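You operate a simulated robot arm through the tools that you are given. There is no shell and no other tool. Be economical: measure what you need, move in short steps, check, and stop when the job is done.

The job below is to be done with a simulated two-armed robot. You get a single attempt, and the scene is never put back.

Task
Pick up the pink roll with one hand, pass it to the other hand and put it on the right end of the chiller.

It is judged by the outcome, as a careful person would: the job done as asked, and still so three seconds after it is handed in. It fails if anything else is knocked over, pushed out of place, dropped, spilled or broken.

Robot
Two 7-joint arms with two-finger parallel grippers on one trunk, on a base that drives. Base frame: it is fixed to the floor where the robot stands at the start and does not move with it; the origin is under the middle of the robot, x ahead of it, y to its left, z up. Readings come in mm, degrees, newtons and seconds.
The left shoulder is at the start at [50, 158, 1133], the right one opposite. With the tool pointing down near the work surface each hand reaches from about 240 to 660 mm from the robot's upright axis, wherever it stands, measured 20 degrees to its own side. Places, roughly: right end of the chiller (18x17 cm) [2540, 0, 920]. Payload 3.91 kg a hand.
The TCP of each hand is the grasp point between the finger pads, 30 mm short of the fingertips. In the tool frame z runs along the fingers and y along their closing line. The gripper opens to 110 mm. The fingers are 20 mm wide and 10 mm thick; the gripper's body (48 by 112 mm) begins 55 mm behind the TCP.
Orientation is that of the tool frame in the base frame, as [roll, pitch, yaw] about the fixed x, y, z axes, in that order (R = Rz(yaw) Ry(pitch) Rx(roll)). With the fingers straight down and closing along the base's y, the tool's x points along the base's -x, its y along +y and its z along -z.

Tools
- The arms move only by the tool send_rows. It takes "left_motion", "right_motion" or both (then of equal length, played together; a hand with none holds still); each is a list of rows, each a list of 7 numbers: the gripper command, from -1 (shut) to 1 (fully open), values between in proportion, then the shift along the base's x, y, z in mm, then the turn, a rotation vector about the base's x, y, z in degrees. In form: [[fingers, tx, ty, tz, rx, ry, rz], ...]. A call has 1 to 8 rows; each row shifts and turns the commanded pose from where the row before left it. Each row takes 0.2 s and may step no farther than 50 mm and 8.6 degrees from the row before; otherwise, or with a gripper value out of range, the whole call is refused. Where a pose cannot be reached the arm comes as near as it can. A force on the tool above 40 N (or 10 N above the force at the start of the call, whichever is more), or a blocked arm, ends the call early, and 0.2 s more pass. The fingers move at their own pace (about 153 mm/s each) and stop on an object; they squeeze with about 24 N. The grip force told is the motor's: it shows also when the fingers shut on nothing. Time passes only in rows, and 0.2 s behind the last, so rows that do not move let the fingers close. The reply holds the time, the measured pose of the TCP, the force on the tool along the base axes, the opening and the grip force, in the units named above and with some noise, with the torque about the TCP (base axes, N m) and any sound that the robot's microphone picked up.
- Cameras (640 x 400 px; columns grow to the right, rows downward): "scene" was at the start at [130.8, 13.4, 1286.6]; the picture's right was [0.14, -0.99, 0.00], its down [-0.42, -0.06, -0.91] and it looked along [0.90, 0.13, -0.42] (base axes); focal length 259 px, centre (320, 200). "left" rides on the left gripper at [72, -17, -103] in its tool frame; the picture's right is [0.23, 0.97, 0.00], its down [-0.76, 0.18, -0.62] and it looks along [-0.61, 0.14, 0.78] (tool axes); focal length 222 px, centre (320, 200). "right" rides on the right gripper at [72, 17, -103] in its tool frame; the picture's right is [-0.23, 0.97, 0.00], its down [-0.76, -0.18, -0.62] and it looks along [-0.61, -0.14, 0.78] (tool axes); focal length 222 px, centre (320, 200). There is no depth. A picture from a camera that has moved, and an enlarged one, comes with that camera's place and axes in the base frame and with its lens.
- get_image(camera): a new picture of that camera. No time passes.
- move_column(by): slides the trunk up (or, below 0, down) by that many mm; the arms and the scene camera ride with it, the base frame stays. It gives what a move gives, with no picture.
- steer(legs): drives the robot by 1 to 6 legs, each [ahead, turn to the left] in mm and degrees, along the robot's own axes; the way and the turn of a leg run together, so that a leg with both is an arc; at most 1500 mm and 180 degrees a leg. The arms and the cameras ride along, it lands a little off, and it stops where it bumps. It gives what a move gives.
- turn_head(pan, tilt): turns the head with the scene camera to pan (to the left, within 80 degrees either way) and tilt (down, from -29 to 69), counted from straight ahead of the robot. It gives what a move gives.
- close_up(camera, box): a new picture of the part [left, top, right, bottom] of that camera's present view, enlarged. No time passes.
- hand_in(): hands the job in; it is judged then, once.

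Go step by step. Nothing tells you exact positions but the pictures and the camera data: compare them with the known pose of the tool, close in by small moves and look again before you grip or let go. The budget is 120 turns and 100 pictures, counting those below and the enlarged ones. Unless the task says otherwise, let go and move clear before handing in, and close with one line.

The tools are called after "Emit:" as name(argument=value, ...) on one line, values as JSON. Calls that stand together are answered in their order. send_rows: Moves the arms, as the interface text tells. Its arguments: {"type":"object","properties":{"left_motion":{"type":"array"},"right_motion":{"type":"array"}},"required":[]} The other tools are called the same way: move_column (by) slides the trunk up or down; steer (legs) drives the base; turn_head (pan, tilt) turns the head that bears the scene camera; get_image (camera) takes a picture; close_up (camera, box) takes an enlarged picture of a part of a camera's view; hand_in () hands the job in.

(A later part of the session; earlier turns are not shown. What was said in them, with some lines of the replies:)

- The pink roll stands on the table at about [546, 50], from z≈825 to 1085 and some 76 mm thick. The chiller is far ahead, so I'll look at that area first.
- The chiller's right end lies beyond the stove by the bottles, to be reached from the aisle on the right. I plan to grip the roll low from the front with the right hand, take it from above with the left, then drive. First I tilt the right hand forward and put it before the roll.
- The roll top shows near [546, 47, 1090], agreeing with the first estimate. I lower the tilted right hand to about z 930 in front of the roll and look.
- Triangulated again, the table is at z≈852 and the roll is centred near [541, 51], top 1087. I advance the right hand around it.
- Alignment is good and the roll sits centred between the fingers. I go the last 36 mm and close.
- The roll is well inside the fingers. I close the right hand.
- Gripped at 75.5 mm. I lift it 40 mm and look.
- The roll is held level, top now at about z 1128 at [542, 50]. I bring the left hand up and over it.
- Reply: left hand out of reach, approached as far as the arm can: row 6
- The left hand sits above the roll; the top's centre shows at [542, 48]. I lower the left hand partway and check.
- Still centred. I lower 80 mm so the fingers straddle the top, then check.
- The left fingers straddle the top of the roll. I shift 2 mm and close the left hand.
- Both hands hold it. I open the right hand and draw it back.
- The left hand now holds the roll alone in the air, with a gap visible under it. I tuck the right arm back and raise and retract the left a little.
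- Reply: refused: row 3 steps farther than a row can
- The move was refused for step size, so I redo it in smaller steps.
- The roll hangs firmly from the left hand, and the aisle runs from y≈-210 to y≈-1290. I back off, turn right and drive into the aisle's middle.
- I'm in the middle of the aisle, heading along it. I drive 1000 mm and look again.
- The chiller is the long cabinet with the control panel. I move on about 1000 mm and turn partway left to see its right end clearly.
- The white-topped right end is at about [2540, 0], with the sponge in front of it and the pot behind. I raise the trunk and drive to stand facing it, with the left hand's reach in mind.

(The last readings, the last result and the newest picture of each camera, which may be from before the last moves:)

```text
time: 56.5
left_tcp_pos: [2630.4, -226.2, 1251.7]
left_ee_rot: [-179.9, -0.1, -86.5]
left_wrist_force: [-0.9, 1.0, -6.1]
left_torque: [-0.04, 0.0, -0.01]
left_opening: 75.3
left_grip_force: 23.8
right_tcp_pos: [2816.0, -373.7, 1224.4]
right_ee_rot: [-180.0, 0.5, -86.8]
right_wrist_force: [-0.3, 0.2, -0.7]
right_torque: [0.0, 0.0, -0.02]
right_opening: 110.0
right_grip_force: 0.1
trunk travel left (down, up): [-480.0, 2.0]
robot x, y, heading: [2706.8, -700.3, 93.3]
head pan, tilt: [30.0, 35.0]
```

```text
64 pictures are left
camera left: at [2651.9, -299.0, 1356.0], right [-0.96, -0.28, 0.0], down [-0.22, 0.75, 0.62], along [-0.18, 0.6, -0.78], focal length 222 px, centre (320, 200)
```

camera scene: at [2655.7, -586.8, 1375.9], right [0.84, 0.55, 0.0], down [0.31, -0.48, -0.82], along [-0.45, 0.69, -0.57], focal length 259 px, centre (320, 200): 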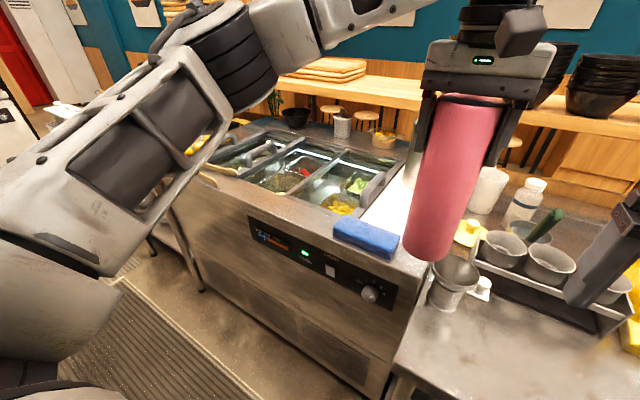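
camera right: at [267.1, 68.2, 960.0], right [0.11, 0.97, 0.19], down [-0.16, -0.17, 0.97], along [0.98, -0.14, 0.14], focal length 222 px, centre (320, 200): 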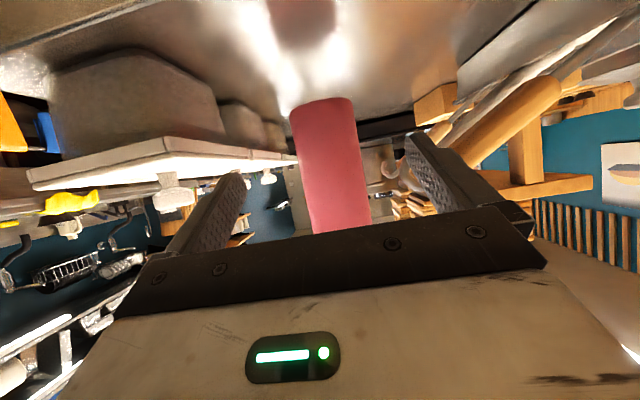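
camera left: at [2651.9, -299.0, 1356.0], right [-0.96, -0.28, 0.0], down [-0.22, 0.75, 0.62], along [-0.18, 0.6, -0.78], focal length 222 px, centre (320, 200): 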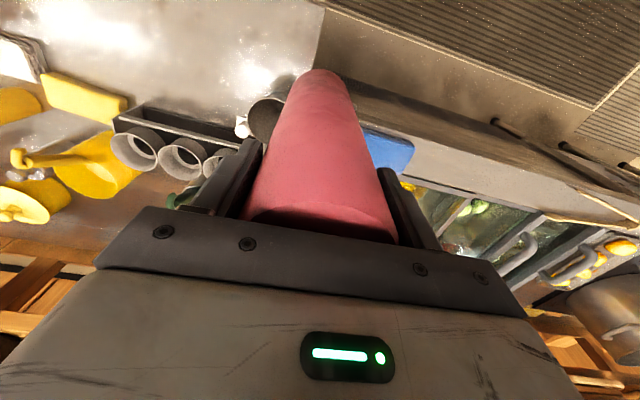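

The white-topped right end is free between the bin handle and the chiller's right edge (x≈2640), with the sponge in front. I drive 140 mm closer, then look straight at it.

Emit:
steer(legs=[[140, -3]])

Emit:
turn_head(pan=25, tilt=45)

Emit:
get_image(camera="scene")

Emit:
get_image(camera="left")

```text
time: 57.7
left_tcp_pos: [2645.1, -125.9, 1250.4]
left_ee_rot: [179.9, -0.1, -88.8]
left_wrist_force: [-0.6, -0.6, -4.2]
left_torque: [0.01, -0.01, 0.01]
left_opening: 75.4
left_grip_force: 24.7
right_tcp_pos: [2823.0, -281.8, 1224.9]
right_ee_rot: [-180.0, 0.6, -89.1]
right_wrist_force: [0.5, -1.5, 0.4]
right_torque: [0.01, -0.03, -0.01]
right_opening: 110.0
right_grip_force: 0.1
trunk travel left (down, up): [-480.0, 2.0]
robot x, y, heading: [2702.8, -603.5, 90.9]
head pan, tilt: [30.0, 35.0]
stopped in leg 1: the robot was blocked; the commanded pose is now the measured one
```

```text
time: 58.4
left_tcp_pos: [2645.1, -124.0, 1249.8]
left_ee_rot: [179.9, -0.1, -88.8]
left_wrist_force: [-0.1, 0.3, -5.5]
left_torque: [-0.01, 0.0, 0.0]
left_opening: 75.5
left_grip_force: 23.7
right_tcp_pos: [2824.3, -279.5, 1223.2]
right_ee_rot: [179.9, 0.4, -89.0]
right_wrist_force: [0.0, -0.2, -0.4]
right_torque: [0.01, -0.05, 0.03]
right_opening: 110.1
right_grip_force: 0.2
trunk travel left (down, up): [-480.0, 2.0]
robot x, y, heading: [2697.3, -602.2, 90.7]
head pan, tilt: [25.0, 45.0]
```

```text
63 pictures are left
camera scene: at [2665.4, -487.9, 1361.1], right [0.9, 0.44, 0.0], down [0.31, -0.64, -0.71], along [-0.31, 0.64, -0.71], focal length 259 px, centre (320, 200)
```

scene: 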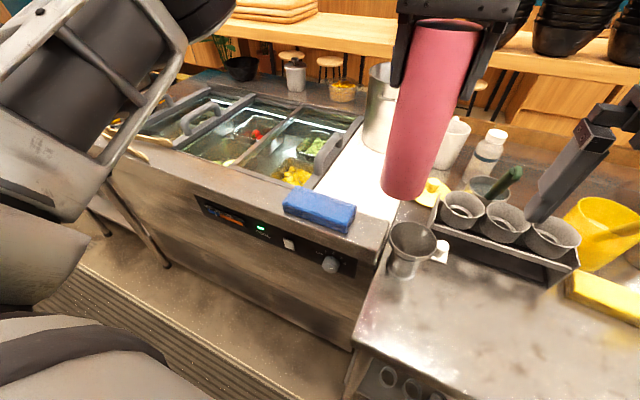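

```text
62 pictures are left
camera left: at [2663.4, -196.8, 1354.1], right [-0.97, -0.25, 0.0], down [-0.19, 0.76, 0.62], along [-0.16, 0.6, -0.78], focal length 222 px, centre (320, 200)
```

left: 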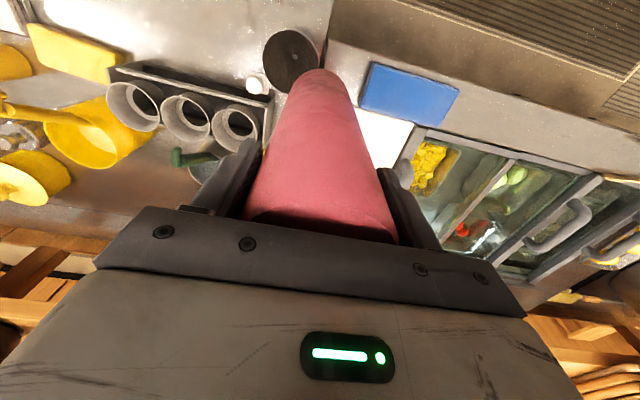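

The base touched the counter and stopped at y≈-603; the left arm can still reach the spot. The white strip spans x≈2450–2635, with the sponge at y<-75 and the pot at y>130. I bring the roll over [2545, -10], still high.

Emit:
send_rows(left_motion=[[-1, -25, 20, -15, 0, 0, 0], [-1, -25, 30, -15, 0, 0, 0], [-1, -25, 30, -20, 0, 0, 0], [-1, -25, 34, -20, 0, 0, 0], [-1, 0, 0, 0, 0, 0, 0]])

Emit:
get_image(camera="scene")

Emit:
get_image(camera="left")

Emit:
get_image(camera="right")

```text
time: 59.6
left_tcp_pos: [2545.1, -10.0, 1180.1]
left_ee_rot: [179.8, 0.0, -88.8]
left_wrist_force: [-0.4, -0.2, -6.4]
left_torque: [-0.02, 0.02, 0.0]
left_opening: 75.4
left_grip_force: 24.3
right_tcp_pos: [2823.7, -279.7, 1222.7]
right_ee_rot: [-179.9, 0.4, -88.9]
right_wrist_force: [0.3, 0.2, -0.7]
right_torque: [0.03, 0.01, 0.03]
right_opening: 109.9
right_grip_force: 0.1
trunk travel left (down, up): [-480.0, 2.0]
robot x, y, heading: [2700.9, -600.9, 90.6]
head pan, tilt: [25.0, 45.0]
```

```text
61 pictures are left
camera scene: at [2665.2, -488.5, 1361.1], right [0.9, 0.44, 0.0], down [0.31, -0.64, -0.71], along [-0.31, 0.64, -0.71], focal length 259 px, centre (320, 200)
```

scene: 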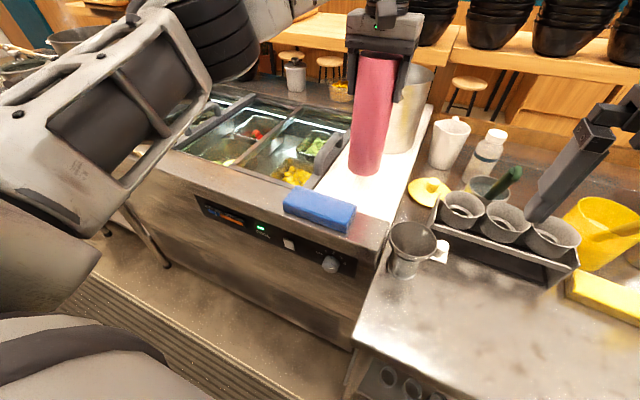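

```text
60 pictures are left
camera left: at [2563.4, -82.8, 1283.3], right [-0.97, -0.25, 0.0], down [-0.19, 0.76, 0.62], along [-0.15, 0.6, -0.78], focal length 222 px, centre (320, 200)
```

left: 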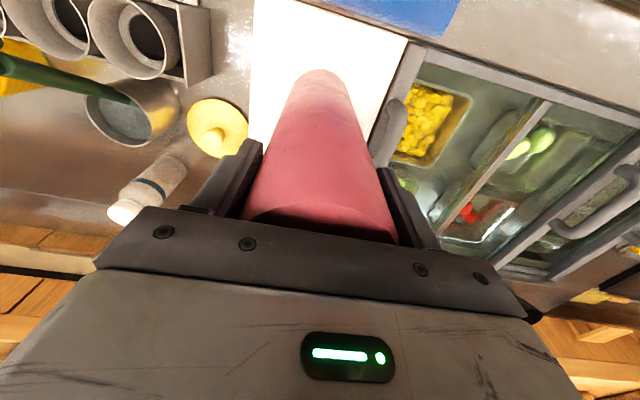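

```text
59 pictures are left
camera right: at [2807.9, -352.2, 1326.4], right [-0.98, 0.21, 0.0], down [0.17, 0.76, 0.63], along [0.13, 0.61, -0.78], focal length 222 px, centre (320, 200)
```

right: 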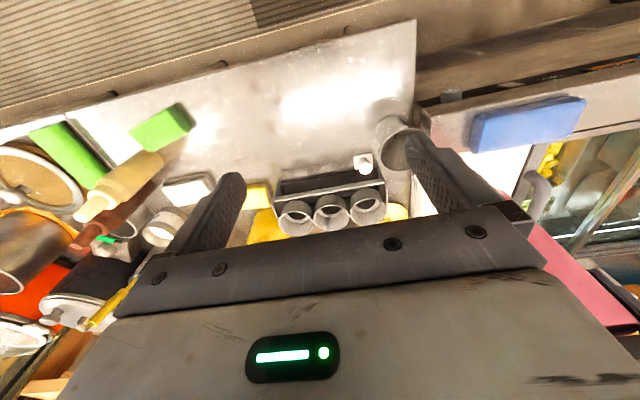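

The roll hangs centred over the white strip. I lower it close to the surface and then feel for contact.

Emit:
send_rows(left_motion=[[-1, 0, 0, -20, 0, 0, 0], [-1, 0, 0, -20, 0, 0, 0], [-1, 0, 0, -10, 0, 0, 0], [-1, 0, 0, 0, 0, 0, 0]])

Emit:
close_up(camera="scene", box=[270, 80, 470, 240])

```text
time: 60.6
left_tcp_pos: [2544.5, -11.5, 1129.0]
left_ee_rot: [179.9, -0.3, -88.8]
left_wrist_force: [-0.3, -0.1, -6.3]
left_torque: [-0.06, 0.01, -0.02]
left_opening: 75.8
left_grip_force: 24.5
right_tcp_pos: [2823.7, -279.9, 1222.9]
right_ee_rot: [-180.0, 0.4, -89.0]
right_wrist_force: [-0.3, 0.4, -0.7]
right_torque: [0.01, 0.02, -0.03]
right_opening: 109.9
right_grip_force: 0.0
trunk travel left (down, up): [-480.0, 2.0]
robot x, y, heading: [2701.8, -603.3, 90.8]
head pan, tilt: [25.0, 45.0]
```

```text
2.50 times, centred on (370, 160) of scene
camera zoom: at [2665.3, -488.1, 1361.1], right [0.9, 0.44, 0.0], down [0.31, -0.64, -0.71], along [-0.31, 0.64, -0.71], focal length 649 px, centre (195, 300)
```

zoom: 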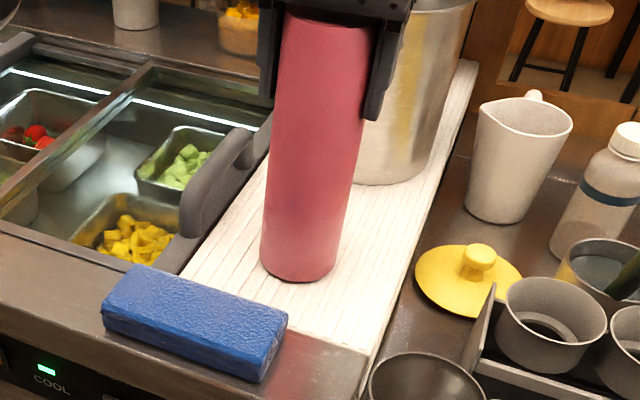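

Still above the surface by roughly 15–25 mm. I keep lowering in small steps until the weight comes off.

Emit:
send_rows(left_motion=[[-1, 0, 0, -5, 0, 0, 0], [-1, 0, 0, -4, 0, 0, 0], [-1, 0, 0, -4, 0, 0, 0], [-1, 0, 0, 0, 0, 0, 0]])

Emit:
close_up(camera="scene", box=[270, 80, 470, 240])

```text
time: 61.6
left_tcp_pos: [2548.2, -11.7, 1119.9]
left_ee_rot: [180.0, 0.1, -88.9]
left_wrist_force: [1.7, -2.4, 16.5]
left_torque: [0.32, -0.2, -0.12]
left_opening: 74.9
left_grip_force: 23.7
right_tcp_pos: [2824.6, -281.6, 1225.2]
right_ee_rot: [179.9, 0.5, -89.0]
right_wrist_force: [0.0, -0.1, 0.4]
right_torque: [0.0, 0.02, -0.01]
right_opening: 110.2
right_grip_force: 0.1
trunk travel left (down, up): [-480.0, 2.0]
robot x, y, heading: [2704.8, -600.8, 90.7]
head pan, tilt: [25.0, 45.0]
```

```text
2.50 times, centred on (370, 160) of scene
camera zoom: at [2666.1, -490.8, 1361.4], right [0.9, 0.44, 0.0], down [0.31, -0.64, -0.71], along [-0.31, 0.64, -0.71], focal length 649 px, centre (195, 300)
```

zoom: 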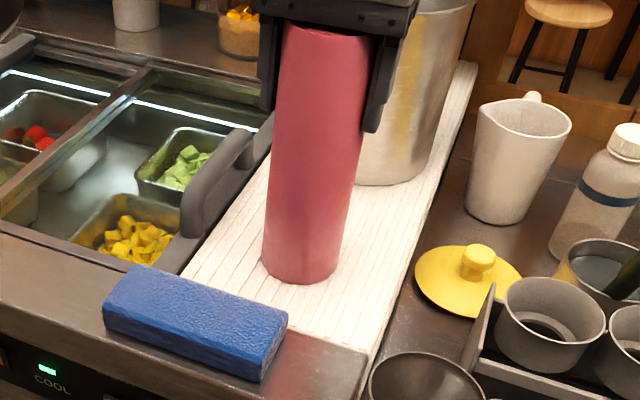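

The roll is standing on the board and pressing up on the tool. I ease 2 mm up and open.

Emit:
send_rows(left_motion=[[-1, 0, 0, 2, 0, 0, 0], [-1, 0, 0, 0, 0, 0, 0], [-0.2, 0, 0, 0, 0, 0, 0], [0.5, 0, 0, 0, 0, 0, 0], [1, 0, 0, 0, 0, 0, 0], [1, 0, 0, 0, 0, 0, 0]])

Emit:
get_image(camera="left")

Emit:
close_up(camera="scene", box=[270, 20, 470, 240])

```text
time: 63.0
left_tcp_pos: [2546.4, -11.8, 1119.0]
left_ee_rot: [179.9, -0.1, -88.7]
left_wrist_force: [0.4, 0.1, -0.1]
left_torque: [0.0, 0.01, -0.03]
left_opening: 110.1
left_grip_force: 0.0
right_tcp_pos: [2824.1, -278.9, 1223.5]
right_ee_rot: [-180.0, 0.3, -89.0]
right_wrist_force: [-0.5, -0.2, -0.9]
right_torque: [0.02, 0.01, -0.01]
right_opening: 110.0
right_grip_force: 0.1
trunk travel left (down, up): [-480.0, 2.0]
robot x, y, heading: [2704.3, -597.9, 90.7]
head pan, tilt: [25.0, 45.0]
```

```text
56 pictures are left
camera left: at [2563.7, -84.3, 1223.6], right [-0.97, -0.25, 0.0], down [-0.19, 0.76, 0.62], along [-0.16, 0.6, -0.78], focal length 222 px, centre (320, 200)
```

left: 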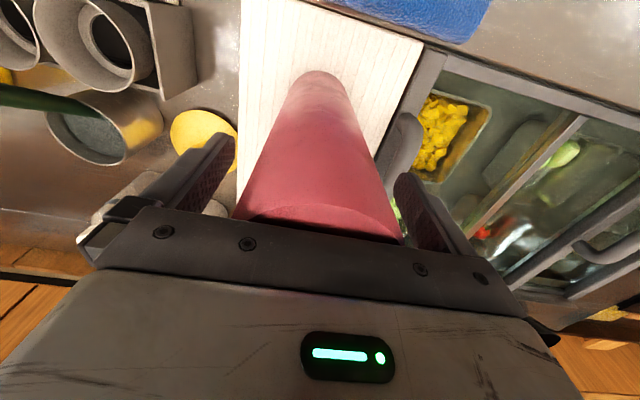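

```text
1.82 times, centred on (370, 130) of scene
camera zoom: at [2665.5, -488.8, 1361.1], right [0.9, 0.44, 0.0], down [0.31, -0.64, -0.71], along [-0.31, 0.64, -0.71], focal length 472 px, centre (229, 327)
```

zoom: 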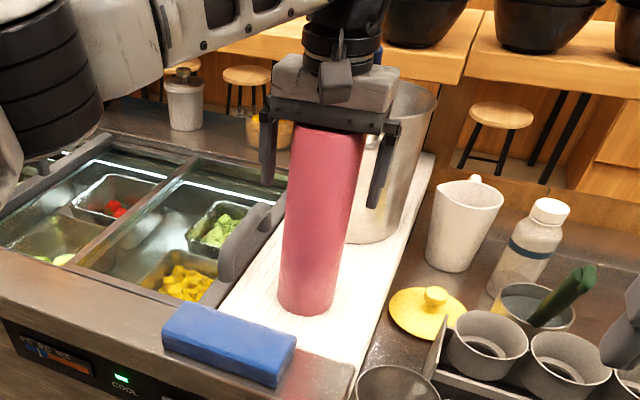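

The roll stands free with the fingers open on both sides. I raise the left hand straight up and then draw it back.

Emit:
send_rows(left_motion=[[1, 0, 0, 20, 0, 0, 0], [1, 0, 0, 25, 0, 0, 0], [1, 0, 0, 25, 0, 0, 0], [1, 0, 0, 25, 0, 0, 0], [1, 0, -30, 10, 0, 0, 0], [1, 0, -45, 0, 0, 0, 0], [1, 0, -45, 0, 0, 0, 0], [1, 0, 0, 0, 0, 0, 0]])

Emit:
get_image(camera="scene")

Emit:
get_image(camera="left")

```text
time: 64.8
left_tcp_pos: [2545.9, -133.3, 1226.9]
left_ee_rot: [179.9, -0.1, -88.7]
left_wrist_force: [-0.6, 0.2, -0.5]
left_torque: [-0.01, -0.04, 0.01]
left_opening: 109.9
left_grip_force: 0.1
right_tcp_pos: [2824.3, -280.2, 1223.1]
right_ee_rot: [179.9, 0.5, -89.0]
right_wrist_force: [0.3, -0.5, 0.1]
right_torque: [-0.02, -0.03, 0.0]
right_opening: 110.0
right_grip_force: 0.1
trunk travel left (down, up): [-480.0, 2.0]
robot x, y, heading: [2704.3, -601.5, 90.6]
head pan, tilt: [25.0, 45.0]
```

```text
54 pictures are left
camera scene: at [2665.7, -488.3, 1361.1], right [0.9, 0.44, 0.0], down [0.31, -0.64, -0.71], along [-0.31, 0.64, -0.71], focal length 259 px, centre (320, 200)
```

scene: 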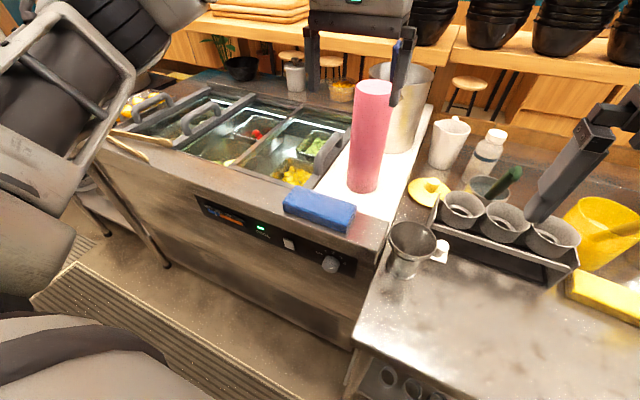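

```text
53 pictures are left
camera left: at [2563.1, -204.9, 1331.0], right [-0.97, -0.25, 0.0], down [-0.19, 0.76, 0.62], along [-0.16, 0.6, -0.78], focal length 222 px, centre (320, 200)
```

left: 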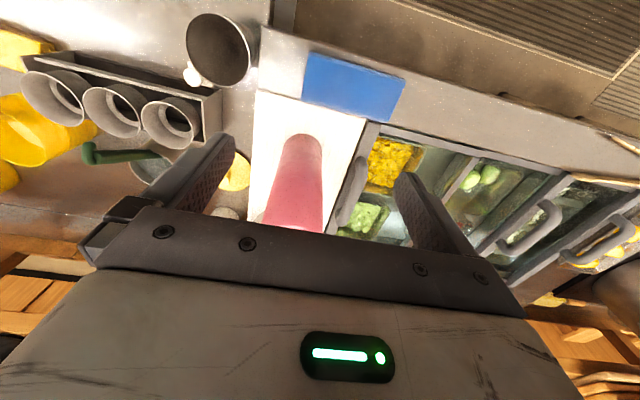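

The pink roll stands upright on its own on the white right end of the chiller. Both hands are clear and nothing around it has moved, so I hand in.

Emit:
hand_in()

```text
The job is handed in.
```

The pink roll was picked up with the right hand, passed to the left, and now stands upright on the right end of the chiller. The base did touch a counter once while driving up, but I saw nothing displaced.
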